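You operate a simulated robot arm through the tools that you are given. There is no shell and no other tool. Be economical: measure what you need, move in short steps, check, and stop when the job is done.

Carry out the task below with a simulated robot arm. There is one attempt and no reset: what you move stays moved.

Task
Open the blue door and wipe the glue smear off its inside.
Fine: the machine is off and stays off. Free the latch, open it wide, use the green rag, put it back in the tool tray, close and latch the door; leave the mallet where it is. What is to be rubbed or washed off counts as gone when no trace of it is left.

The check looks at the end state, three seconds after you hand in, the way a careful person would. Anything else that was tipped, shoved, dropped, spilled or broken makes it a failure.

Robot
A 7-joint arm with a two-finger parallel gripper on a trunk, on a base that drives. Base frame: it is fixed to the floor where the robot stands at the start and does not move with it; the origin is under the middle of the robot, x ahead of it, y to its left, z up. Readings come in mm, degrees, newtons and seconds.
With the tool pointing down near the work surface it reaches from about 100 to 680 mm from the robot's upright axis, wherever it stands. Its first joint turns from -143.0 to 143.0 degrees. Places, roughly: blue door of the lasting machine [800, 100, 1000]; floor of the orange tool tray [700, 0, 700]; green rag (10x7x3 cm) [700, 100, 700]; latch of the blue door [800, 0, 1000]; main switch of the lasting machine [800, -1000, 700]. Payload 3 kg.
The tool frame sits at the grasp point between the pads (the TCP): z along the fingers, y along the line on which they close. The tips reach 30 mm beyond it. The gripper opens to 110 mm. The fingers are 20 mm wide and 10 mm thick; the gripper's body (48 by 112 mm) begins 55 mm behind the TCP.
Orientation is that of the tool frame in the base frame, as a unit quaternion [w, x, y, z]. With the fingers straight down and closing along the base's y, the tool's x points along the base's -x, its y along +y and its z along -z.

Tools
- The arm moves only by the tool send_rows. Its argument "deltas" is a list that holds one entry, the list of rows, each a list of 6 numbers: the shift along the base's x, y, z in units of 500 mm (1.0 is 500 mm), then the turn, a rotation vector about the base's x, y, z in units of 60 degrees (1.0 is 60 degrees). In form: [[[dx, dy, dz, rx, ry, rz], ...]]. A call has 1 to 10 rows; each row is the pose to reach, as a shift and turn from the pose commanded when the call began. "claw" is the finger opening in m, from 0 to 0.11, set as the call begins (left out, the last holds). A call with a number of a shift or a turn outside -1 to 1 is refused whole. Each row takes 0.2 s and may step no farther than 50 mm and 8.6 degrees from the row before; otherwise, or with a gripper value out of range, the whole call is refused. A pose out of reach is approached as far as the arm can. The call stops where the force on the tool passes 70 N (or 10 N more than at its start, if that is more) or the arm is blocked; 0.2 s more then pass. Each finger travels about 108 mm/s and halts on what it meets, pressing with about 33 N; the grip force reading is that of the motor and also rises with nothing between the fingers. The clock runs only during rows and for 0.2 s after the last one: add rows that repeat a pose to give the fingers time. It gives the time, the measured TCP pose, the force on the tool (base axes), the opening and the grip force at its end, in the units of the frame above (readings bear some noise), with the torque about the TCP (base axes, N m) and any sound that the robot's microphone picked up.
- Cameras (640 x 400 px; columns grow to the right, rows downward): "scene" is now at [153.3, 26.6, 1652.3]; the picture's right is [0.32, -0.95, -0.00], its down [-0.70, -0.24, -0.67] and it looks along [0.64, 0.21, -0.74] (base axes); focal length 284 px, centre (320, 200). "wrist" rides on the gripper at [72, 17, -103] in the tool frame; the picture's right is [-0.23, 0.97, 0.00], its down [-0.76, -0.18, -0.62] and it looks along [-0.61, -0.14, 0.78] (tool axes); focal length 222 px, centre (320, 200). There is no depth. A picture from a camera that has moved, and an enlarged one, comes with that camera's place and axes in the base frame and with its lens.
- get_image(camera): a new picture of that camera. No time passes.
- slide_trunk(by): slides the trunk up (or, below 0, down) by that many mm; the arm and the scene camera ride with it, the base frame stays. It gives what a move gives, with no picture.
- base_move(legs): drives the robot by 1 to 6 legs, each [ahead, left, turn to the left] in mm, mm and degrees, along the robot's own axes; the way and the turn of a leg run together, so that a leg with both is an arc; at most 1500 mm and 180 degrees a leg. The arm and the cameras ride along, it lands a little off, and it stops where it bumps. It gives what a move gives.
- pan_tilt(pan, tilt): turns the head with the scene camera to pan (to the left, within 86 degrees either way) and tilt (down, from -29 to 69), counted from straight ahead of the robot. It gives what a move gives.
- enlarge(camera, box): a new picture of the part [left, top, right, bottom] of that camera's present view, enlarged. No time passes.
- hand_in(): hands the job in; it is judged then, once.

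Work in short steps. Places have to be worked out from the pictures, the camera data and where the tool is seen: move nearer, look again, correct. Check each grasp and each placing, and mend what went wrong. You have 120 turns and 98 pictures in all, those below and enlarged ones among them. Open the gripper and draw the arm clear of the work before you hand the job in, unless the task says otherwise.

The tools are called as name(argument=value, ...) on one line, values as JSON. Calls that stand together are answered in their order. send_rows: Moves the arm, as the interface text tells. Its arguments: {"type":"object","properties":{"deltas":{"type":"array","items":{"type":"array","items":{"type":"array","items":{"type":"number"}}}},"claw":{"type":"number"}},"required":["deltas"]} The other tools are called the same way: slide_trunk (by) slides the trunk up or down; base_move (legs) drives the base; pan_tilt (pan, tilt) turns the head that bears the scene camera; get_image (camera) takes a picture; enlarge (camera, box) takes an enlarged picture of a part of a camera's view; hand_in () hands the job in.

At the start:

```text
time: 0.0
ee_pos: [622.3, 120.1, 1179.1]
orientation: [-0.001, 0.001, 1.0, 0.0]
contact_force: [-0.4, -0.2, -0.1]
wrist_torque: [-0.03, 0.02, 0.02]
grip_width: 109.8
grip_force: 0.0
trunk travel left (down, up): [-775.0, 115.0]
robot x, y, heading: [-2.1, 1.7, 0.1]
head pan, tilt: [18.7, 47.8]
```

scene: 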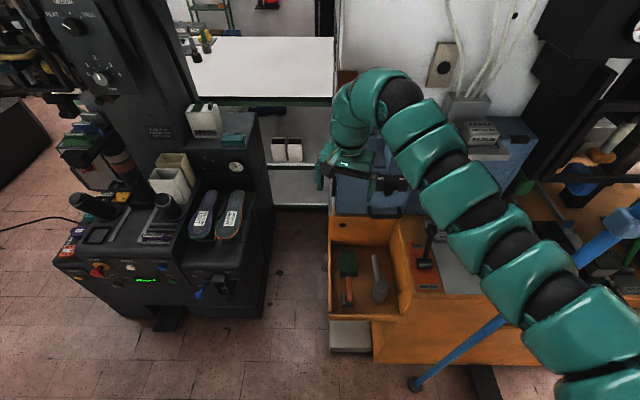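
wrist: 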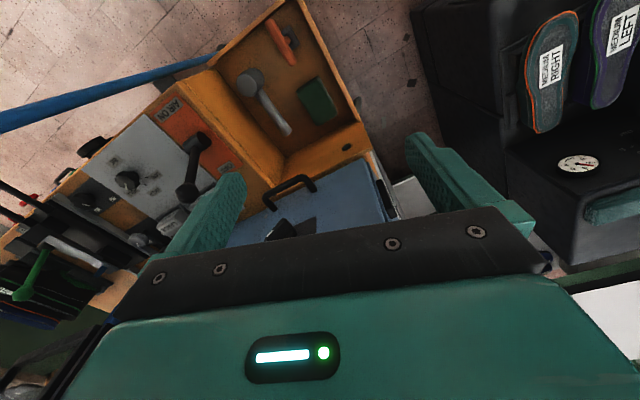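

The pictures show an orange tray with a green rag and a mallet or spoon, with a blue box behind it. I'll look closer at both views.

enlarge(camera="scene", box=[300, 100, 560, 360])

enlarge(camera="wrist", box=[100, 0, 420, 250])

```text
1.54 times, centred on (430, 230) of scene
camera zoom: at [153.3, 26.6, 1652.3], right [0.32, -0.95, 0.0], down [-0.7, -0.24, -0.67], along [0.64, 0.21, -0.74], focal length 437 px, centre (151, 154)
```

zoom: 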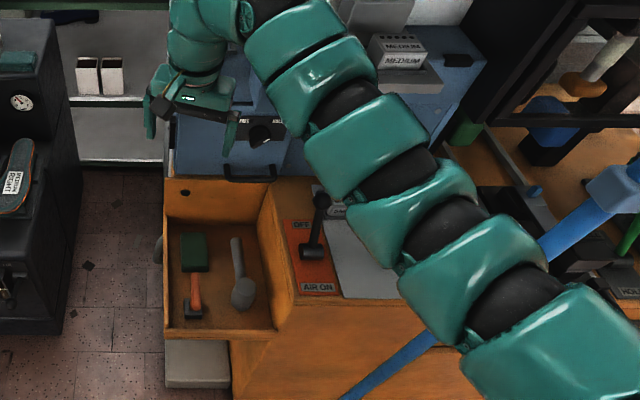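

```text
1.60 times, centred on (260, 125) of wrist
camera zoom: at [549.5, 136.9, 1281.0], right [0.23, 0.97, 0.0], down [0.76, -0.18, 0.62], along [0.61, -0.14, -0.78], focal length 355 px, centre (416, 320)
```

zoom: 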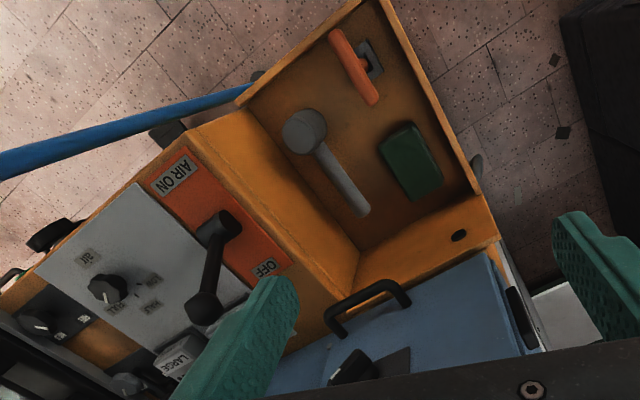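

I'll swing the arm to the right and back, to get an unobstructed view of the blue door with the scene camera.

send_rows(deltas=[[[-0.08, 0, 0.02, 0, 0, 0], [-0.16, -0.04, 0.04, 0, 0, 0], [-0.22, -0.1, 0.06, 0, 0, 0], [-0.26, -0.18, 0.08, 0, 0, 0], [-0.3, -0.26, 0.1, 0, 0, 0], [-0.32, -0.35, 0.1, 0, 0, 0], [-0.34, -0.44, 0.1, 0, 0, 0], [-0.36, -0.53, 0.1, 0, 0, 0], [-0.38, -0.62, 0.1, 0, 0, 0], [-0.4, -0.71, 0.1, 0, 0, 0]]])

pan_tilt(pan=5, tilt=45)

get_image(camera="scene")

```text
time: 2.2
ee_pos: [687.5, -190.4, 1225.6]
orientation: [0.0, -0.002, 1.0, -0.002]
contact_force: [-0.6, 1.8, 0.2]
wrist_torque: [-0.14, 0.01, -0.02]
grip_width: 109.9
grip_force: 0.0
out of reach, approached as far as the arm can: row 1, 2, 3, 4, 5, 6, 7, 8, 9, 10
trunk travel left (down, up): [-775.0, 115.0]
robot x, y, heading: [-2.1, -1.1, -0.1]
head pan, tilt: [18.7, 47.8]
```

```text
time: 3.0
ee_pos: [687.3, -197.7, 1225.2]
orientation: [0.001, 0.0, 1.0, 0.002]
contact_force: [0.0, 0.4, -0.5]
wrist_torque: [0.04, 0.0, -0.01]
grip_width: 109.9
grip_force: 0.1
trunk travel left (down, up): [-775.0, 115.0]
robot x, y, heading: [3.2, 0.4, 0.1]
head pan, tilt: [5.0, 45.0]
```

```text
93 pictures are left
camera scene: at [159.3, 7.0, 1656.3], right [0.09, -1.0, 0.0], down [-0.7, -0.06, -0.71], along [0.7, 0.06, -0.71], focal length 284 px, centre (320, 200)
```

scene: 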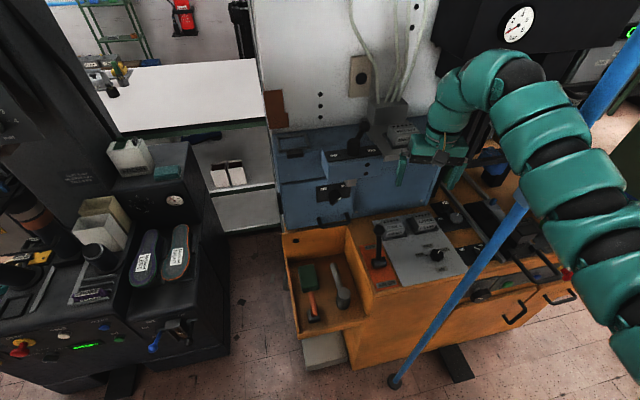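

The view is clear now. I'll enlarge the blue door area.

enlarge(camera="scene", box=[260, 90, 480, 230])

enlarge(camera="scene", box=[260, 210, 460, 340])

get_image(camera="wrist")

```text
2.86 times, centred on (370, 160) of scene
camera zoom: at [159.3, 7.0, 1656.3], right [0.09, -1.0, 0.0], down [-0.7, -0.06, -0.71], along [0.7, 0.06, -0.71], focal length 811 px, centre (177, 314)
```

zoom: 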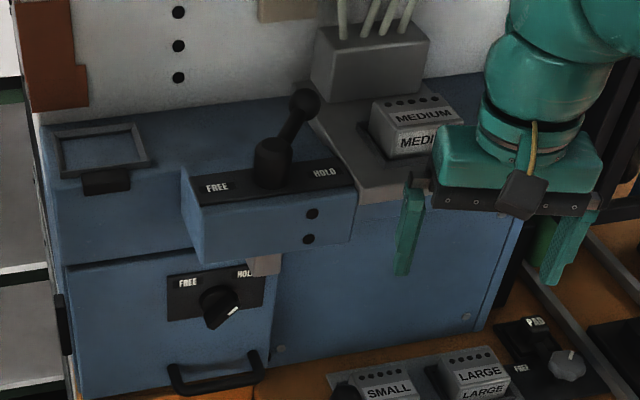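

```text
3.08 times, centred on (360, 275) of scene
camera zoom: at [159.3, 7.0, 1656.3], right [0.09, -1.0, 0.0], down [-0.7, -0.06, -0.71], along [0.7, 0.06, -0.71], focal length 874 px, centre (197, -31)
```

zoom: 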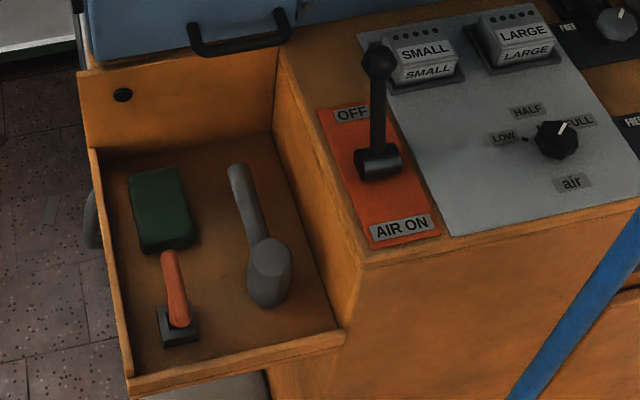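

```text
90 pictures are left
camera wrist: at [614.2, -182.5, 1327.4], right [0.23, 0.97, 0.0], down [0.76, -0.18, 0.62], along [0.61, -0.14, -0.78], focal length 222 px, centre (320, 200)
```

wrist: 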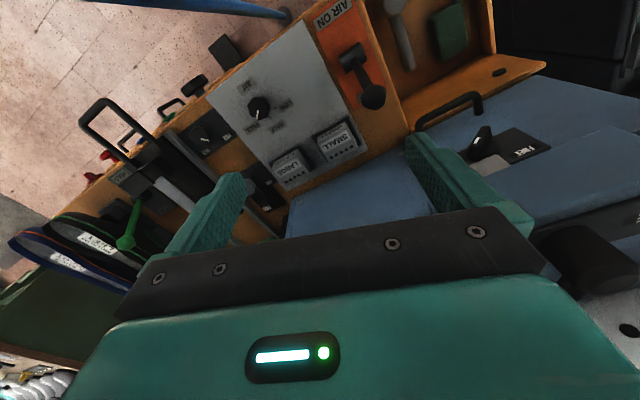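

The door sits at about x≈790 and its handle near (780, 10, 920). There's also a vertical blue post at about (552, −330) that I must avoid. I'll bring the arm back toward the centre, starting with a small step to check the commanded reference.

send_rows(deltas=[[[0, 0.05, 0, 0, 0, 0]]])

```text
time: 3.4
ee_pos: [687.8, -174.2, 1225.3]
orientation: [0.001, 0.0, 1.0, 0.0]
contact_force: [0.7, 0.1, -0.1]
wrist_torque: [0.0, 0.03, 0.0]
grip_width: 110.1
grip_force: 0.1
trunk travel left (down, up): [-775.0, 115.0]
robot x, y, heading: [0.2, 3.0, 0.3]
head pan, tilt: [5.0, 45.0]
```

The reference is the pose actually reached. Next I move to about y=30 and tilt the tool forward for a look at the door face.

send_rows(deltas=[[[-0.02, 0.08, 0, 0, 0, 0], [-0.04, 0.16, 0, 0, 0, 0], [-0.06, 0.24, 0, 0, -0.13, 0], [-0.08, 0.32, -0.02, 0, -0.26, 0], [-0.1, 0.4, -0.04, 0, -0.39, 0], [-0.12, 0.4, -0.06, 0, -0.52, 0], [-0.14, 0.4, -0.08, 0, -0.65, 0], [-0.16, 0.4, -0.1, 0, -0.78, 0]]])

get_image(camera="wrist")

```text
time: 5.2
ee_pos: [764.0, 30.7, 1315.4]
orientation: [0.312, -0.168, 0.935, 0.011]
contact_force: [-0.2, 1.7, -0.6]
wrist_torque: [-0.15, 0.0, -0.12]
grip_width: 109.8
grip_force: 0.1
out of reach, approached as far as the arm can: row 1, 2, 3, 4, 5, 6, 7, 8
trunk travel left (down, up): [-775.0, 115.0]
robot x, y, heading: [1.6, 0.2, 0.1]
head pan, tilt: [5.0, 45.0]
```

```text
89 pictures are left
camera wrist: at [644.6, 9.8, 1353.9], right [-0.14, 0.99, 0.05], down [0.27, -0.01, 0.96], along [0.95, 0.15, -0.26], focal length 222 px, centre (320, 200)
```

wrist: 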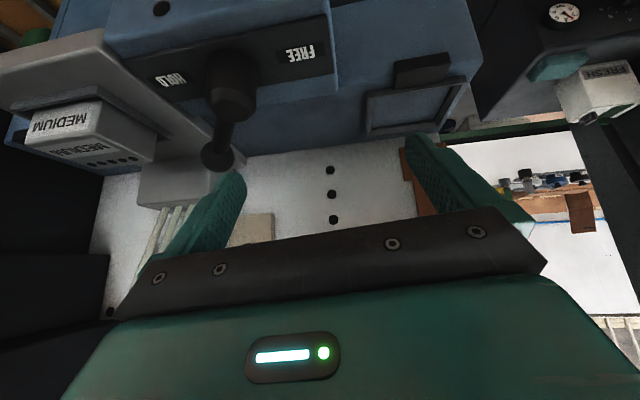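

The arm seems to hit an inner limit at this height. I'll back the base up 250 mm to gain clearance, then test how the arm moves when lowering.

base_move(legs=[[-250, 0, 0]])

send_rows(deltas=[[[0, 0, -0.08, 0, 0, 0], [0, 0, -0.16, 0, 0, 0], [0, 0, -0.24, 0, 0, 0], [0, 0, -0.32, 0, 0, 0]]])

```text
time: 7.0
ee_pos: [517.3, 21.3, 1316.8]
orientation: [0.312, -0.164, 0.936, 0.013]
contact_force: [-0.1, -0.9, 0.4]
wrist_torque: [0.03, -0.01, 0.01]
grip_width: 109.9
grip_force: 0.1
trunk travel left (down, up): [-775.0, 115.0]
robot x, y, heading: [-245.2, -5.3, -0.0]
head pan, tilt: [5.0, 45.0]
```

```text
time: 8.0
ee_pos: [519.3, 17.3, 1154.6]
orientation: [0.312, -0.165, 0.936, 0.014]
contact_force: [0.6, -0.4, -0.6]
wrist_torque: [-0.02, 0.0, 0.01]
grip_width: 109.9
grip_force: 0.0
trunk travel left (down, up): [-775.0, 115.0]
robot x, y, heading: [-247.6, 1.3, -0.3]
head pan, tilt: [5.0, 45.0]
```

Lowering works now. I'll level the roll, point the wrist camera roughly horizontal, and lower toward the door height.

send_rows(deltas=[[[0, 0, -0.06, 0.03, -0.07, -0.09], [0, 0, -0.12, 0.06, -0.14, -0.18], [0, 0, -0.18, 0.09, -0.2, -0.27], [0, 0, -0.22, 0.11, -0.217, -0.298], [0, 0, -0.22, 0.11, -0.217, -0.298]]])

get_image(camera="wrist")

get_image(camera="scene")

```text
time: 9.2
ee_pos: [518.4, 20.9, 1046.6]
orientation: [0.423, 0.001, 0.906, 0.0]
contact_force: [0.4, 0.1, -0.5]
wrist_torque: [-0.01, 0.0, 0.0]
grip_width: 109.9
grip_force: 0.0
trunk travel left (down, up): [-775.0, 115.0]
robot x, y, heading: [-252.9, -1.5, -0.1]
head pan, tilt: [5.0, 45.0]
```

```text
88 pictures are left
camera wrist: at [392.9, 36.0, 1055.7], right [0.15, 0.97, 0.17], down [0.01, -0.18, 0.98], along [0.99, -0.14, -0.04], focal length 222 px, centre (320, 200)
```

wrist: 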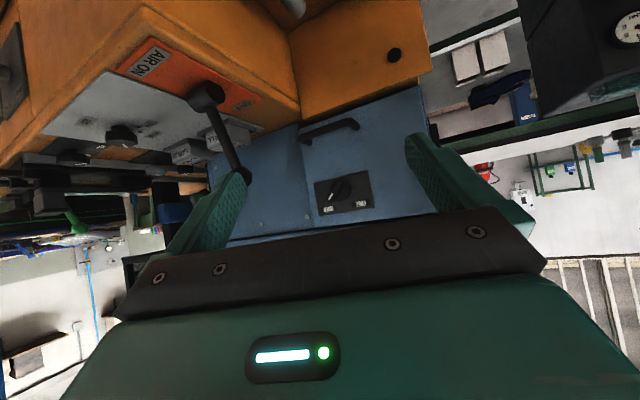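

```text
87 pictures are left
camera scene: at [-88.0, 8.5, 1656.3], right [0.09, -1.0, 0.0], down [-0.7, -0.06, -0.71], along [0.7, 0.06, -0.71], focal length 284 px, centre (320, 200)
```

scene: 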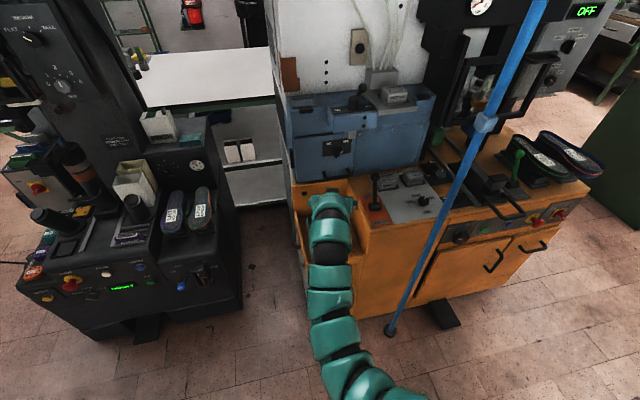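

The wrist view, which is upside down, shows the door with its knob and handle. I'll zoom in to read the knob, and look at the scene camera's version too.

enlarge(camera="wrist", box=[240, 70, 440, 250])

enlarge(camera="scene", box=[280, 70, 450, 180])

```text
2.22 times, centred on (340, 160) of wrist
camera zoom: at [392.9, 36.0, 1055.7], right [0.15, 0.97, 0.17], down [0.01, -0.18, 0.98], along [0.99, -0.14, -0.04], focal length 494 px, centre (276, 289)
```

zoom: 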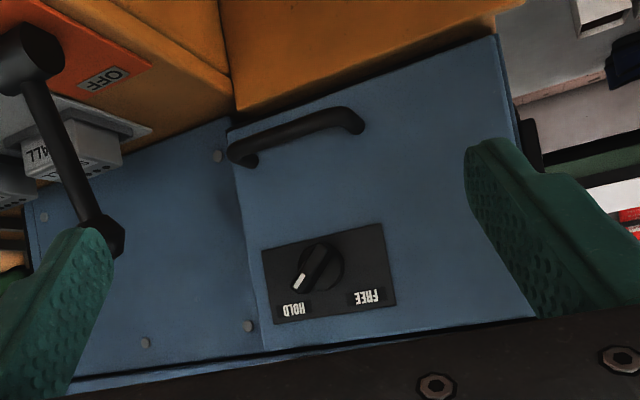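

```text
3.64 times, centred on (365, 125) of scene
camera zoom: at [-88.0, 8.5, 1656.3], right [0.09, -1.0, 0.0], down [-0.7, -0.06, -0.71], along [0.7, 0.06, -0.71], focal length 1033 px, centre (156, 473)
```

zoom: 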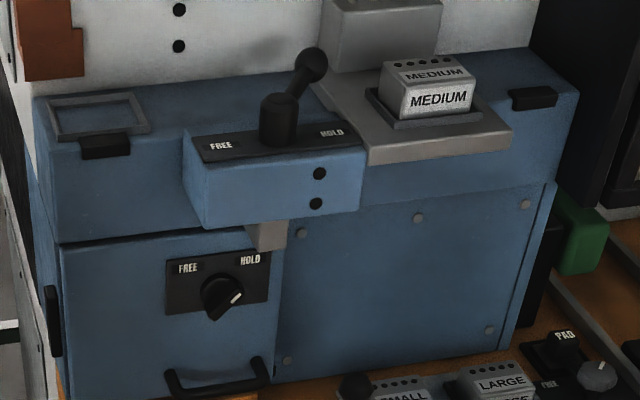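

The knob's mark points to HOLD at about (785, 16, 1030), which matches the stated latch place. There's also a FREE/HOLD lever on the box above, with a grey piece by the door's top edge. I'll raise the camera to inspect that piece.

send_rows(deltas=[[[0, 0, 0.08, 0, 0, 0], [0, 0, 0.16, 0, 0, 0], [0, 0, 0.2, 0, 0, 0]]])

enlarge(camera="wrist", box=[200, 60, 440, 230])

```text
time: 10.0
ee_pos: [516.1, 22.2, 1148.0]
orientation: [0.423, 0.0, 0.906, 0.0]
contact_force: [-0.1, -0.5, -0.1]
wrist_torque: [0.0, 0.01, -0.01]
grip_width: 110.0
grip_force: 0.0
trunk travel left (down, up): [-775.0, 115.0]
robot x, y, heading: [-245.8, -1.5, -0.1]
head pan, tilt: [5.0, 45.0]
```

```text
2.35 times, centred on (320, 145) of wrist
camera zoom: at [391.3, 37.1, 1156.5], right [0.15, 0.97, 0.17], down [0.01, -0.18, 0.98], along [0.99, -0.14, -0.04], focal length 523 px, centre (320, 329)
```

zoom: 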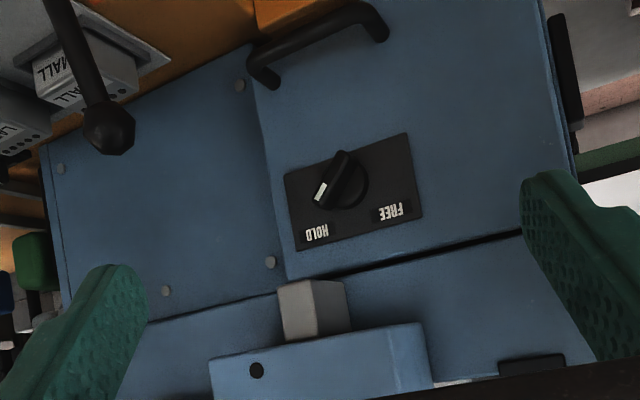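

The grey piece ends just above the door top, so the knob is likely the latch; it points up-right toward HOLD. I'll orient the tool horizontally forward at knob height, with some distance to spare.

send_rows(deltas=[[[0, 0, -0.05, 0, -0.13, 0], [0, 0, -0.1, 0, -0.26, 0], [0, 0, -0.15, 0, -0.39, 0], [0, -0.01, -0.2, 0, -0.52, 0], [0, -0.014, -0.23, 0, -0.667, 0]]], claw=0.07)

send_rows(deltas=[[[0, 0, 0, 0.13, 0, 0], [0, 0, 0, 0.26, 0, 0], [0, 0, 0, 0.39, 0, 0], [0, 0, 0, 0.52, 0, 0], [0, 0, 0, 0.65, 0, 0], [0, 0, 0, 0.75, 0, 0]]])

get_image(camera="wrist")

```text
refused: row 5 steps farther than a row can; nothing moved
```

```text
time: 11.4
ee_pos: [518.4, 20.2, 1146.7]
orientation: [0.39, 0.161, 0.837, 0.348]
contact_force: [-0.3, -0.7, -0.1]
wrist_torque: [-0.02, -0.03, -0.01]
grip_width: 110.0
grip_force: 0.1
trunk travel left (down, up): [-775.0, 115.0]
robot x, y, heading: [-251.5, -3.1, -0.2]
head pan, tilt: [5.0, 45.0]
```

```text
83 pictures are left
camera wrist: at [392.6, 23.8, 1164.6], right [0.15, 0.56, 0.81], down [0.01, -0.82, 0.57], along [0.99, -0.07, -0.13], focal length 222 px, centre (320, 200)
```

wrist: 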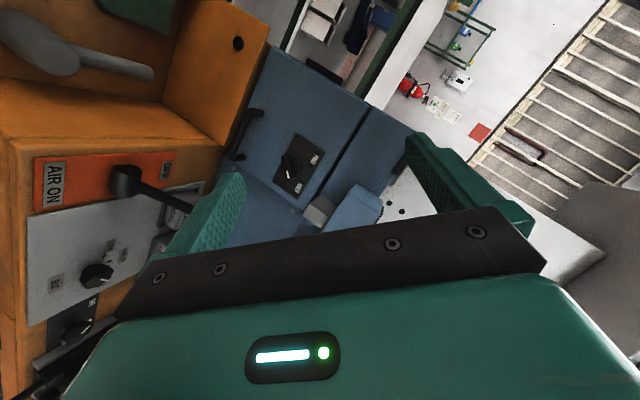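

The first call was refused because one step was slightly too big, and the roll was done anyway. Now the remaining pitch about the rolled axis, with the lowering and a smaller opening.

send_rows(deltas=[[[0, 0, -0.05, 0, -0.094, -0.094], [0, 0, -0.1, 0, -0.188, -0.188], [0, 0, -0.15, 0, -0.282, -0.282], [0, -0.01, -0.2, 0, -0.376, -0.376], [0, -0.012, -0.227, 0, -0.471, -0.471], [0, -0.012, -0.227, 0, -0.471, -0.471]]], claw=0.07)

get_image(camera="wrist")

get_image(camera="scene")

```text
time: 12.8
ee_pos: [519.3, 15.8, 1031.3]
orientation: [0.653, 0.27, 0.653, 0.27]
contact_force: [-0.9, 0.2, -0.4]
wrist_torque: [-0.02, 0.01, 0.03]
grip_width: 70.1
grip_force: 0.0
trunk travel left (down, up): [-775.0, 115.0]
robot x, y, heading: [-244.9, 2.5, 0.2]
head pan, tilt: [5.0, 45.0]
```

```text
82 pictures are left
camera wrist: at [416.3, 77.5, 991.8], right [0.0, 0.53, 0.85], down [-0.62, -0.66, 0.41], along [0.78, -0.53, 0.33], focal length 222 px, centre (320, 200)
```

wrist: 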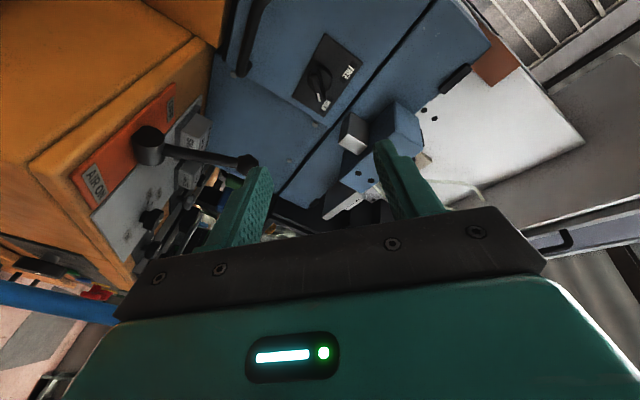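

```text
81 pictures are left
camera scene: at [-87.4, 7.5, 1656.3], right [0.09, -1.0, 0.0], down [-0.7, -0.06, -0.71], along [0.7, 0.06, -0.71], focal length 284 px, centre (320, 200)
```

scene: 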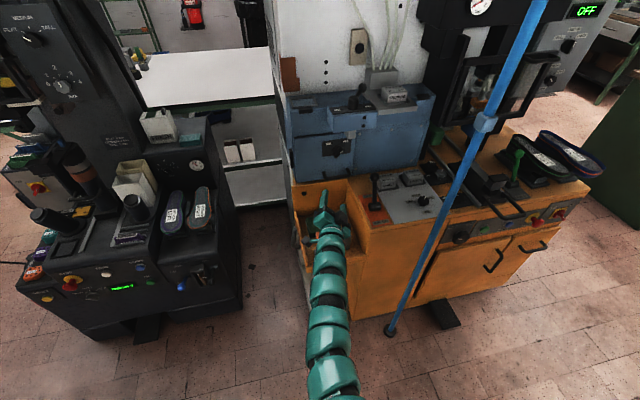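

The tool is forward at knob height and rolled 45°. I'll advance 130 mm and zoom in on the knob.

send_rows(deltas=[[[0.09, 0, 0, 0, 0, 0], [0.18, 0, 0, 0, 0, 0], [0.26, 0, 0, 0, 0, 0], [0.26, 0, 0, 0, 0, 0]]])

enlarge(camera="wrist", box=[200, 20, 440, 200])

enlarge(camera="scene", box=[280, 100, 400, 200])

```text
time: 13.8
ee_pos: [649.0, 17.3, 1033.8]
orientation: [0.653, 0.27, 0.654, 0.27]
contact_force: [-0.3, 0.8, -0.1]
wrist_torque: [0.02, -0.03, -0.1]
grip_width: 70.2
grip_force: 0.0
trunk travel left (down, up): [-775.0, 115.0]
robot x, y, heading: [-246.2, -1.1, -0.2]
head pan, tilt: [5.0, 45.0]
```

```text
2.22 times, centred on (320, 110) of wrist
camera zoom: at [545.6, 78.4, 992.9], right [0.0, 0.53, 0.85], down [-0.62, -0.66, 0.41], along [0.78, -0.53, 0.33], focal length 494 px, centre (320, 400)
```

zoom: 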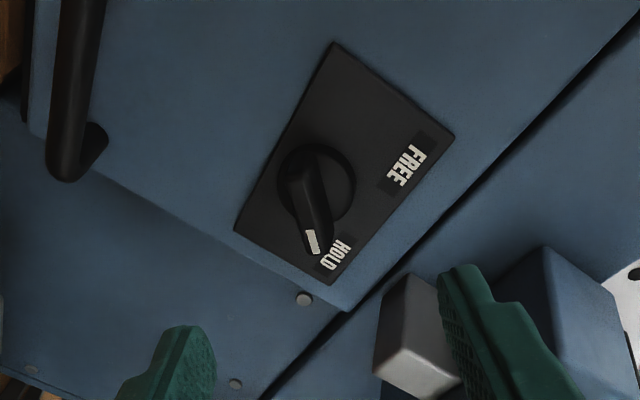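

```text
4.00 times, centred on (340, 150) of scene
camera zoom: at [-88.7, 9.9, 1656.7], right [0.09, -1.0, 0.0], down [-0.7, -0.06, -0.71], along [0.7, 0.06, -0.71], focal length 1136 px, centre (240, 400)
```

zoom: 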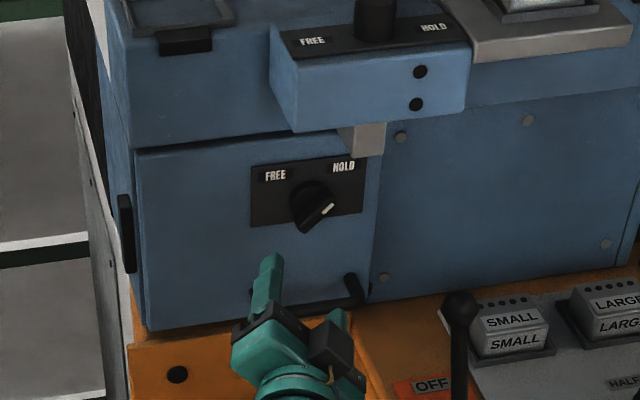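

The knob axis is near (y 17, z 1028) and the bar points 45° up-right as expected. I'll advance 85 mm, drop 5 mm and check the alignment.

send_rows(deltas=[[[0.08, 0, -0.01, 0, 0, 0], [0.16, 0, -0.01, 0, 0, 0], [0.17, 0, -0.01, 0, 0, 0], [0.17, 0, -0.01, 0, 0, 0]]])

get_image(camera="wrist")

enlarge(camera="scene", box=[280, 100, 400, 200])

```text
time: 14.8
ee_pos: [698.9, 15.2, 1042.3]
orientation: [0.653, 0.27, 0.654, 0.271]
contact_force: [-0.8, -0.3, 0.0]
wrist_torque: [-0.04, 0.03, -0.03]
grip_width: 70.0
grip_force: 0.1
out of reach, approached as far as the arm can: row 2, 3, 4
trunk travel left (down, up): [-775.0, 115.0]
robot x, y, heading: [-249.7, 0.7, -0.0]
head pan, tilt: [5.0, 45.0]
```

```text
78 pictures are left
camera wrist: at [595.4, 77.4, 1002.6], right [0.0, 0.53, 0.85], down [-0.62, -0.66, 0.41], along [0.78, -0.53, 0.33], focal length 222 px, centre (320, 200)
```

wrist: 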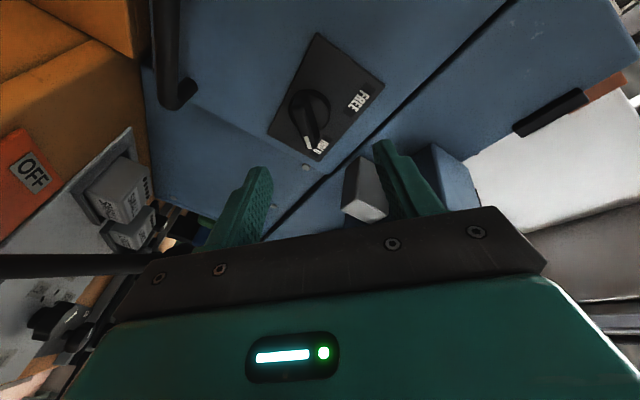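

```text
4.00 times, centred on (340, 150) of scene
camera zoom: at [-88.5, 9.2, 1656.4], right [0.09, -1.0, 0.0], down [-0.7, -0.06, -0.71], along [0.7, 0.06, -0.71], focal length 1136 px, centre (240, 400)
```

zoom: 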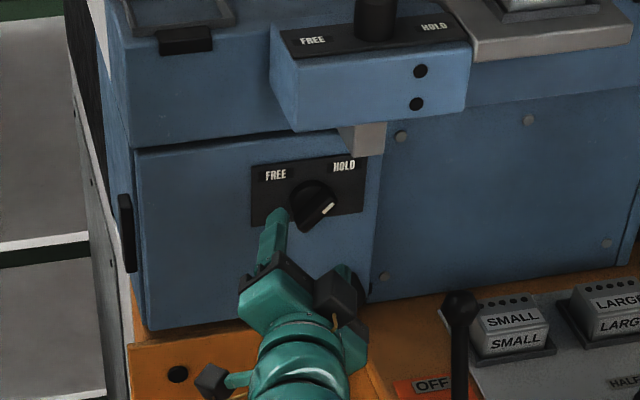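

The arm is at its outer reach here, so I'll retract it 110 mm and drive the base 150 mm forward.

send_rows(deltas=[[[-0.08, 0, -0.01, 0, 0, 0], [-0.16, 0, -0.02, 0, 0, 0], [-0.22, 0.0, -0.028, 0, 0, 0], [-0.22, 0.0, -0.028, 0, 0, 0]]])

base_move(legs=[[130, 0, 0]])

get_image(camera="wrist")

```text
time: 15.8
ee_pos: [589.0, 16.6, 1029.7]
orientation: [0.654, 0.27, 0.654, 0.269]
contact_force: [0.3, 1.2, -1.2]
wrist_torque: [0.03, 0.0, -0.02]
grip_width: 70.2
grip_force: 0.0
trunk travel left (down, up): [-775.0, 115.0]
robot x, y, heading: [-245.8, -0.9, -0.1]
head pan, tilt: [5.0, 45.0]
```

```text
time: 17.0
ee_pos: [718.6, 14.7, 1027.3]
orientation: [0.652, 0.271, 0.654, 0.27]
contact_force: [0.8, 0.2, 0.1]
wrist_torque: [-0.01, -0.01, -0.03]
grip_width: 70.1
grip_force: 0.0
trunk travel left (down, up): [-775.0, 115.0]
robot x, y, heading: [-119.0, -2.0, 0.1]
head pan, tilt: [5.0, 45.0]
```

```text
76 pictures are left
camera wrist: at [616.1, 76.6, 987.0], right [0.0, 0.53, 0.85], down [-0.62, -0.66, 0.41], along [0.78, -0.53, 0.33], focal length 222 px, centre (320, 200)
```

wrist: 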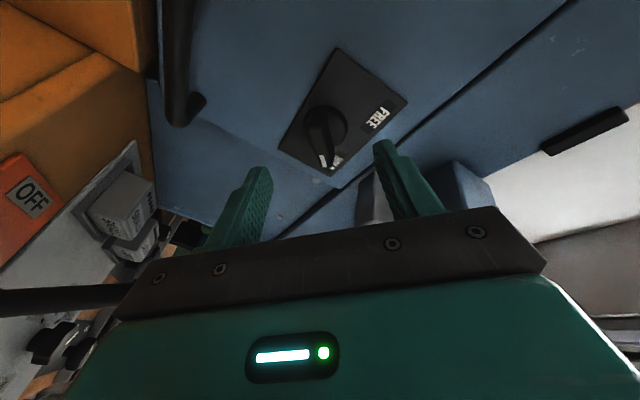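

Alignment across the bar looks good, and the bar's centre lies a few mm to the left and below. I'll advance so the tips straddle the bar.

send_rows(deltas=[[[0.03, 0.01, -0.008, 0, 0, 0], [0.064, 0.01, -0.008, 0, 0, 0], [0.064, 0.01, -0.008, 0, 0, 0]]], claw=0.05)

get_image(camera="wrist")

enlarge(camera="scene", box=[280, 100, 400, 200])

```text
time: 17.8
ee_pos: [750.5, 19.8, 1023.9]
orientation: [0.653, 0.271, 0.654, 0.27]
contact_force: [-0.2, 0.1, -0.4]
wrist_torque: [0.01, -0.04, 0.05]
grip_width: 50.0
grip_force: 0.0
trunk travel left (down, up): [-775.0, 115.0]
robot x, y, heading: [-118.9, 1.3, -0.2]
head pan, tilt: [5.0, 45.0]
```

```text
75 pictures are left
camera wrist: at [647.0, 81.9, 984.4], right [0.0, 0.53, 0.85], down [-0.62, -0.66, 0.41], along [0.78, -0.53, 0.33], focal length 222 px, centre (320, 200)
```

wrist: 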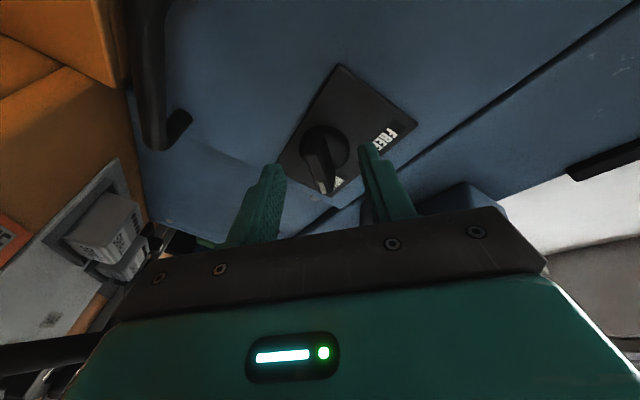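

```text
4.00 times, centred on (340, 150) of scene
camera zoom: at [40.0, 8.3, 1656.3], right [0.09, -1.0, 0.0], down [-0.7, -0.06, -0.71], along [0.7, 0.06, -0.71], focal length 1136 px, centre (240, 400)
```

zoom: 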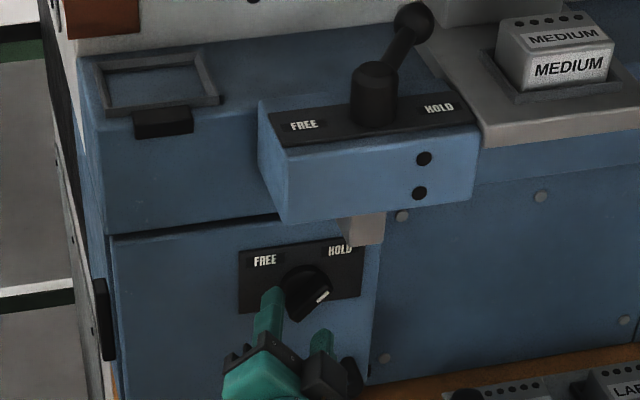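

Triangulating again puts the disc face at x≈810 and the axis at about (16, 1030). I'll advance another 25 mm with a slight recentering, then close.

send_rows(deltas=[[[0.025, -0.005, 0.008, 0, 0, 0], [0.05, -0.005, 0.008, 0, 0, 0], [0.05, -0.005, 0.008, 0, 0, 0]]])

get_image(camera="wrist")

```text
time: 18.6
ee_pos: [773.9, 18.5, 1030.8]
orientation: [0.654, 0.269, 0.653, 0.271]
contact_force: [-3.1, 0.2, 1.6]
wrist_torque: [0.04, -0.11, 0.07]
grip_width: 50.3
grip_force: 0.0
trunk travel left (down, up): [-775.0, 115.0]
robot x, y, heading: [-119.3, -0.5, -0.1]
head pan, tilt: [5.0, 45.0]
```

```text
73 pictures are left
camera wrist: at [671.0, 79.8, 988.8], right [0.0, 0.53, 0.85], down [-0.62, -0.66, 0.41], along [0.78, -0.53, 0.33], focal length 222 px, centre (320, 200)
```

wrist: 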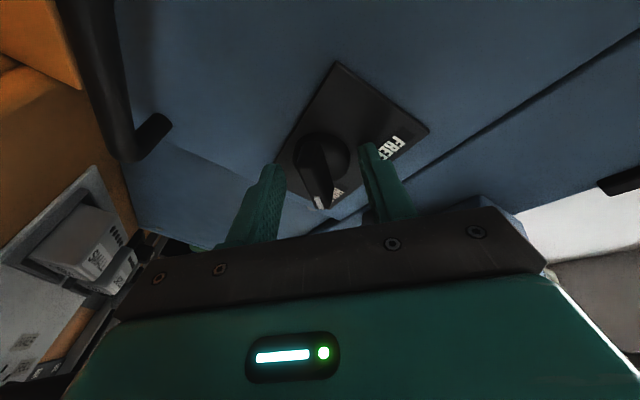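

The tips now straddle the bar, with a light touch of about 3 N. I'll close on it.

send_rows(deltas=[[[0, 0, 0, 0, 0, 0], [0, 0, 0, 0, 0, 0], [0, 0, 0, 0, 0, 0]]], claw=0.0)

get_image(camera="wrist")

```text
time: 19.4
ee_pos: [772.9, 21.0, 1032.4]
orientation: [0.654, 0.269, 0.653, 0.271]
contact_force: [-0.5, 10.5, 13.2]
wrist_torque: [-0.14, -1.52, 0.56]
grip_width: 29.7
grip_force: 44.7
trunk travel left (down, up): [-775.0, 115.0]
robot x, y, heading: [-121.6, 2.8, 0.0]
head pan, tilt: [5.0, 45.0]
```

```text
72 pictures are left
camera wrist: at [669.9, 82.2, 990.5], right [0.0, 0.53, 0.85], down [-0.62, -0.67, 0.41], along [0.78, -0.53, 0.33], focal length 222 px, centre (320, 200)
```

wrist: 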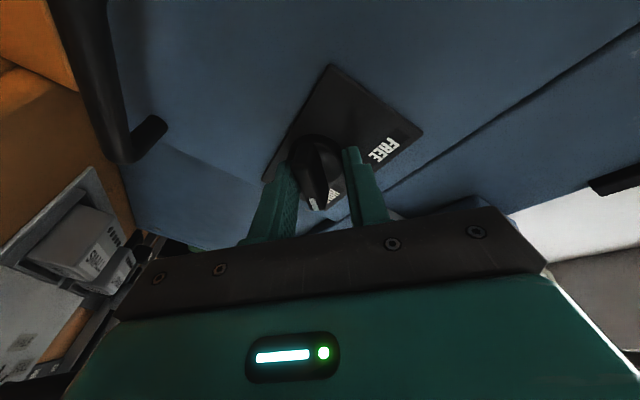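

It's gripping at 29.7 mm with a side load toward +y+z, so I'll shift a few mm that way to centre.

send_rows(deltas=[[[0, 0.004, 0.005, 0, 0, 0], [0, 0.004, 0.005, 0, 0, 0]]])

enlarge(camera="wrist", box=[240, 60, 440, 220])

```text
time: 20.0
ee_pos: [774.4, 21.0, 1031.3]
orientation: [0.653, 0.27, 0.654, 0.27]
contact_force: [-5.1, 9.5, 5.2]
wrist_torque: [-0.32, -0.97, 0.99]
grip_width: 30.4
grip_force: 44.8
trunk travel left (down, up): [-775.0, 115.0]
robot x, y, heading: [-117.7, -2.0, -0.3]
head pan, tilt: [5.0, 45.0]
```

```text
2.50 times, centred on (340, 140) of wrist
camera zoom: at [670.1, 82.3, 991.0], right [0.0, 0.53, 0.85], down [-0.62, -0.66, 0.41], along [0.78, -0.53, 0.33], focal length 555 px, centre (270, 350)
```

zoom: 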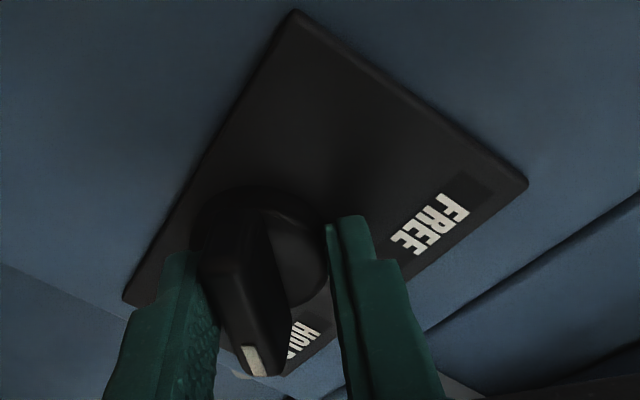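

The right finger is catching the disc's edge rather than the bar. I'll open, back off 8 mm and close on the bar alone.

send_rows(deltas=[[[0, 0, 0, 0, 0, 0], [-0.016, -0.004, -0.004, 0, 0, 0], [-0.016, -0.004, -0.004, 0, 0, 0]]], claw=0.05)

send_rows(deltas=[[[0, 0, 0, 0, 0, 0], [0, 0, 0, 0, 0, 0], [0, 0, 0, 0, 0, 0]]], claw=0.0)

enlarge(camera="wrist", box=[240, 60, 440, 220])

```text
time: 20.8
ee_pos: [767.6, 17.0, 1029.3]
orientation: [0.653, 0.271, 0.654, 0.27]
contact_force: [0.2, 0.1, 0.7]
wrist_torque: [0.03, -0.06, -0.04]
grip_width: 50.4
grip_force: 0.0
trunk travel left (down, up): [-775.0, 115.0]
robot x, y, heading: [-118.2, -0.1, -0.1]
head pan, tilt: [5.0, 45.0]
```

```text
time: 21.6
ee_pos: [767.2, 15.3, 1026.3]
orientation: [0.651, 0.272, 0.655, 0.27]
contact_force: [-13.6, -9.4, -16.8]
wrist_torque: [-0.03, 0.04, 0.44]
grip_width: 16.3
grip_force: 45.0
trunk travel left (down, up): [-775.0, 115.0]
robot x, y, heading: [-117.3, -0.3, 0.0]
head pan, tilt: [5.0, 45.0]
```

```text
2.50 times, centred on (340, 140) of wrist
camera zoom: at [663.4, 77.0, 987.1], right [0.0, 0.53, 0.85], down [-0.62, -0.66, 0.42], along [0.78, -0.53, 0.33], focal length 555 px, centre (270, 350)
```

zoom: 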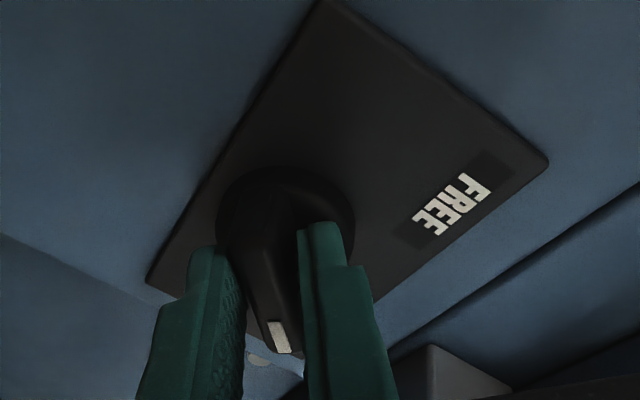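

Now the bar is gripped (16 mm). I'll relieve the side load and start turning counter-clockwise, which is negative about x, by about 50°.

send_rows(deltas=[[[-0.002, -0.003, -0.006, 0, 0, 0], [-0.002, -0.003, -0.006, -0.14, 0, 0], [-0.002, -0.003, -0.006, -0.28, 0, 0], [-0.002, -0.003, -0.006, -0.42, 0, 0], [-0.002, -0.003, -0.006, -0.56, 0, 0], [-0.002, -0.003, -0.006, -0.7, 0, 0], [-0.002, -0.003, -0.006, -0.84, 0, 0]]])

get_image(camera="wrist")

```text
time: 23.2
ee_pos: [765.9, 11.5, 1026.5]
orientation: [0.706, -0.032, 0.707, -0.034]
contact_force: [-4.3, -19.7, -3.4]
wrist_torque: [0.37, -0.73, 0.02]
grip_width: 16.7
grip_force: 44.6
trunk travel left (down, up): [-775.0, 115.0]
robot x, y, heading: [-118.0, -4.1, -0.2]
head pan, tilt: [5.0, 45.0]
```

```text
69 pictures are left
camera wrist: at [663.1, 20.9, 951.6], right [0.0, 0.99, 0.14], down [-0.62, -0.1, 0.78], along [0.78, -0.09, 0.62], focal length 222 px, centre (320, 200)
```

wrist: 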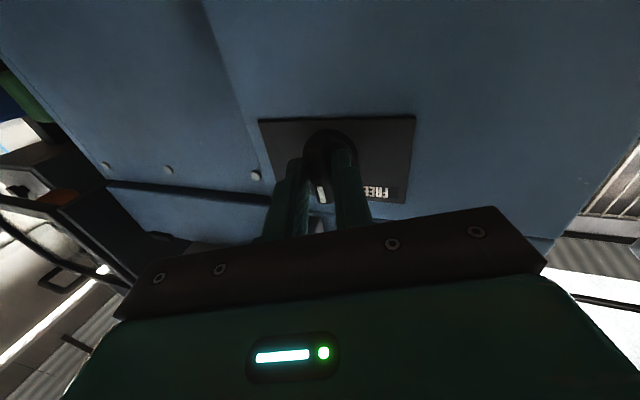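

The knob followed and now points up. I'll relieve the y load and turn another 42°.

send_rows(deltas=[[[0, -0.006, 0, 0, 0, 0], [0, -0.006, 0, -0.14, 0, 0], [0, -0.007, 0.002, -0.28, 0, 0], [0, -0.008, 0.004, -0.42, 0, 0], [0, -0.008, 0.004, -0.56, 0, 0], [0, -0.008, 0.004, -0.7, 0, 0]]])

get_image(camera="wrist")

enlarge(camera="scene", box=[280, 100, 400, 200])

```text
time: 24.6
ee_pos: [765.9, 9.7, 1028.2]
orientation: [0.647, -0.283, 0.647, -0.286]
contact_force: [-17.2, -15.6, -3.7]
wrist_torque: [0.66, -0.19, 0.54]
grip_width: 15.5
grip_force: 45.2
trunk travel left (down, up): [-775.0, 115.0]
robot x, y, heading: [-123.2, -2.3, -0.2]
head pan, tilt: [5.0, 45.0]
```

```text
68 pictures are left
camera wrist: at [661.8, -33.3, 965.7], right [0.0, 0.83, -0.56], down [-0.62, 0.44, 0.65], along [0.78, 0.35, 0.52], focal length 222 px, centre (320, 200)
```

wrist: 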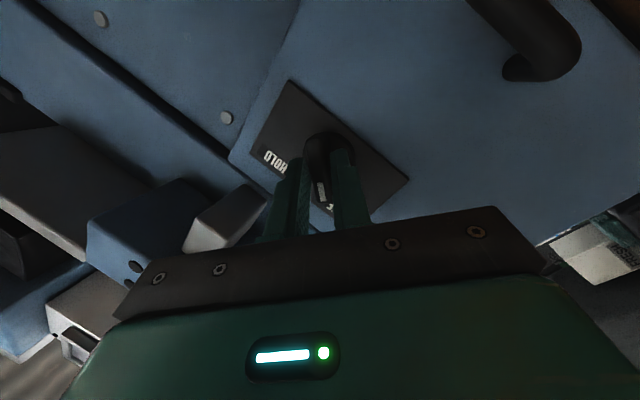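

```text
4.00 times, centred on (340, 150) of scene
camera zoom: at [37.9, 5.4, 1656.5], right [0.09, -1.0, 0.0], down [-0.7, -0.06, -0.71], along [0.71, 0.06, -0.71], focal length 1136 px, centre (240, 400)
```

zoom: 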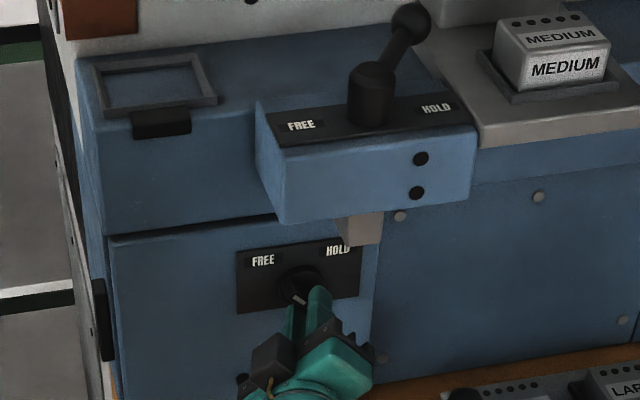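

The knob now points to FREE. I'll nudge 6° more to feel for an end stop.

send_rows(deltas=[[[0, 0, 0, -0.1, 0, 0], [0, 0, 0, -0.1, 0, 0]]])

send_rows(deltas=[[[0, 0, 0, 0.03, 0, 0], [0, 0, 0, 0.03, 0, 0], [0, 0, 0, 0.03, 0, 0]]], claw=0.05)

send_rows(deltas=[[[-0.05, 0, 0, 0, 0, 0], [-0.12, 0, 0, 0.0, 0, 0], [-0.2, 0, 0, 0, 0, 0], [-0.24, 0, -0.02, 0, 0, 0]]])

enlarge(camera="scene", box=[280, 100, 400, 200])

get_image(camera="wrist")

```text
time: 25.2
ee_pos: [766.3, 9.4, 1028.6]
orientation: [0.632, -0.317, 0.632, -0.318]
contact_force: [-15.0, -12.2, -4.5]
wrist_torque: [1.07, 0.92, -0.09]
grip_width: 16.9
grip_force: 45.1
trunk travel left (down, up): [-775.0, 115.0]
robot x, y, heading: [-122.1, 0.4, -0.2]
head pan, tilt: [5.0, 45.0]
```

```text
time: 26.0
ee_pos: [766.2, 12.3, 1027.7]
orientation: [0.637, -0.307, 0.637, -0.307]
contact_force: [-1.1, -0.3, 0.4]
wrist_torque: [-0.01, 0.0, 0.0]
grip_width: 50.1
grip_force: 0.0
trunk travel left (down, up): [-775.0, 115.0]
robot x, y, heading: [-117.3, -4.1, 0.0]
head pan, tilt: [5.0, 45.0]
```

```text
time: 27.0
ee_pos: [659.5, 17.4, 1005.7]
orientation: [0.637, -0.308, 0.636, -0.308]
contact_force: [0.2, -0.3, 0.3]
wrist_torque: [0.04, 0.01, 0.02]
grip_width: 50.0
grip_force: 0.0
out of reach, approached as far as the arm can: row 3, 4
trunk travel left (down, up): [-775.0, 115.0]
robot x, y, heading: [-116.1, -3.5, -0.3]
head pan, tilt: [5.0, 45.0]
```

```text
4.00 times, centred on (340, 150) of scene
camera zoom: at [40.1, 8.4, 1656.3], right [0.09, -1.0, 0.0], down [-0.7, -0.06, -0.71], along [0.7, 0.06, -0.71], focal length 1136 px, centre (240, 400)
```

zoom: 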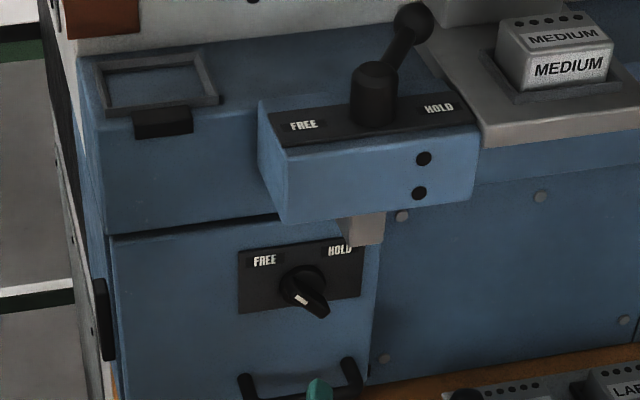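

```text
65 pictures are left
camera wrist: at [556.9, -30.0, 946.0], right [0.0, 0.78, -0.62], down [-0.62, 0.49, 0.61], along [0.78, 0.39, 0.49], focal length 222 px, centre (320, 200)
```

wrist: 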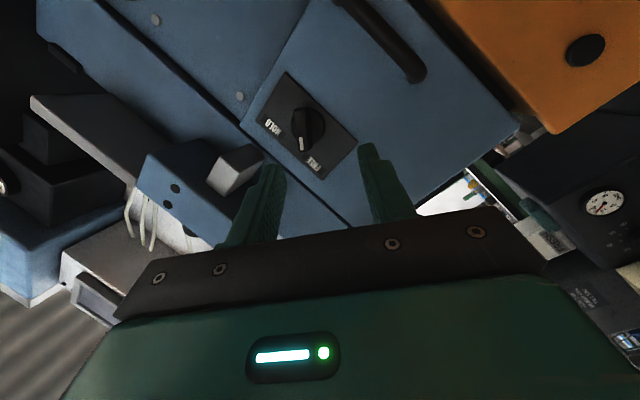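

I'll zoom in to verify the knob's pointer.

enlarge(camera="wrist", box=[240, 60, 380, 190])

```text
3.08 times, centred on (310, 125) of wrist
camera zoom: at [556.9, -30.0, 946.0], right [0.0, 0.78, -0.62], down [-0.62, 0.49, 0.61], along [0.78, 0.39, 0.49], focal length 684 px, centre (351, 431)
```

zoom: 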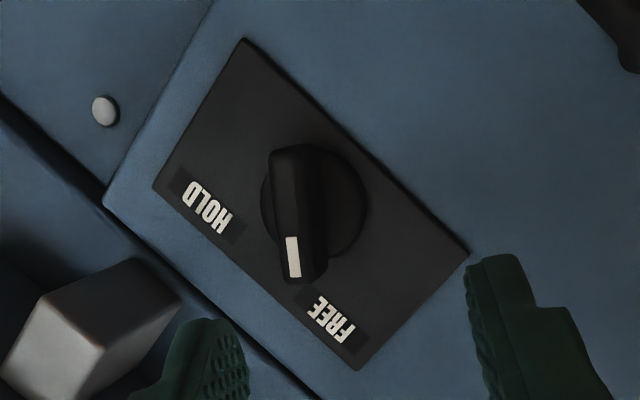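

The knob is at FREE against its stop. Next is the handle, a horizontal bar near z≈925 spanning y≈−27 to 65. I'll raise the trunk for more arm freedom and reorient the tool to point 45° down-forward with the fingers closing across the bar.

slide_trunk(by=110)

send_rows(deltas=[[[0, 0, -0.04, -0.13, 0, 0], [0, 0, -0.08, -0.26, 0, 0], [0, 0, -0.12, -0.39, 0, 0], [0, 0, -0.16, -0.52, 0, 0], [0, 0, -0.18, -0.64, 0, 0]]])

send_rows(deltas=[[[0, 0, 0, 0, 0.13, 0], [0, 0, 0, 0, 0.26, 0], [0, 0, 0, 0, 0.39, 0], [0, 0, 0, 0, 0.52, 0], [0, 0, 0, 0, 0.65, 0], [0, 0, 0, 0, 0.75, 0]]])

get_image(camera="wrist")

get_image(camera="scene")

```text
time: 28.5
ee_pos: [660.3, 17.5, 1116.2]
orientation: [0.637, -0.307, 0.636, -0.309]
contact_force: [0.3, -0.3, 0.1]
wrist_torque: [0.04, -0.01, -0.01]
grip_width: 49.9
grip_force: 0.0
trunk travel left (down, up): [-885.0, 5.0]
robot x, y, heading: [-120.3, 0.7, -0.1]
head pan, tilt: [5.0, 45.0]
```

```text
time: 29.7
ee_pos: [660.9, 16.8, 1026.1]
orientation: [-0.5, 0.501, -0.498, 0.501]
contact_force: [-0.2, -0.2, 0.2]
wrist_torque: [-0.01, -0.03, 0.02]
grip_width: 50.2
grip_force: 0.1
trunk travel left (down, up): [-885.0, 5.0]
robot x, y, heading: [-122.0, -1.0, -0.3]
head pan, tilt: [5.0, 45.0]
```

```text
time: 31.1
ee_pos: [661.2, 18.0, 1025.0]
orientation: [0.27, -0.653, 0.654, -0.269]
contact_force: [-0.1, -0.2, -0.4]
wrist_torque: [-0.01, 0.01, 0.0]
grip_width: 49.9
grip_force: 0.1
trunk travel left (down, up): [-885.0, 5.0]
robot x, y, heading: [-119.0, -2.3, -0.1]
head pan, tilt: [5.0, 45.0]
```

```text
63 pictures are left
camera wrist: at [576.3, -55.9, 1084.5], right [-0.69, 0.23, -0.69], down [-0.31, 0.76, 0.57], along [0.65, 0.61, -0.45], focal length 222 px, centre (320, 200)
```

wrist: 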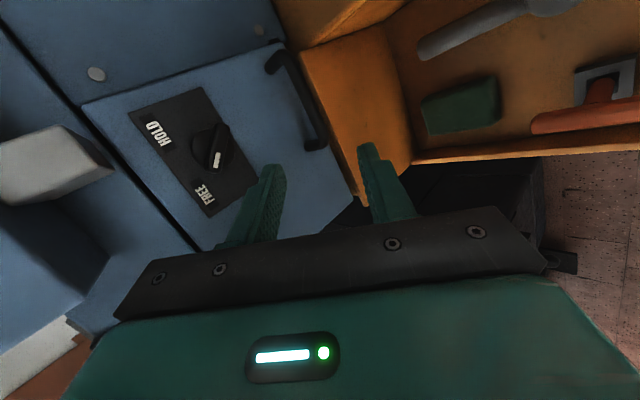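

```text
62 pictures are left
camera scene: at [42.4, 6.8, 1766.1], right [0.09, -1.0, 0.0], down [-0.71, -0.06, -0.71], along [0.7, 0.06, -0.71], focal length 284 px, centre (320, 200)
```

scene: 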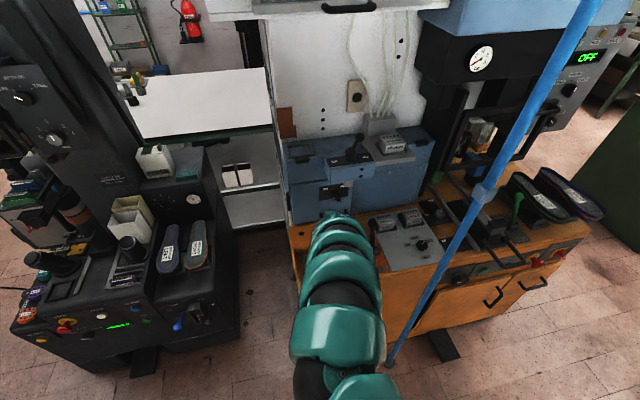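

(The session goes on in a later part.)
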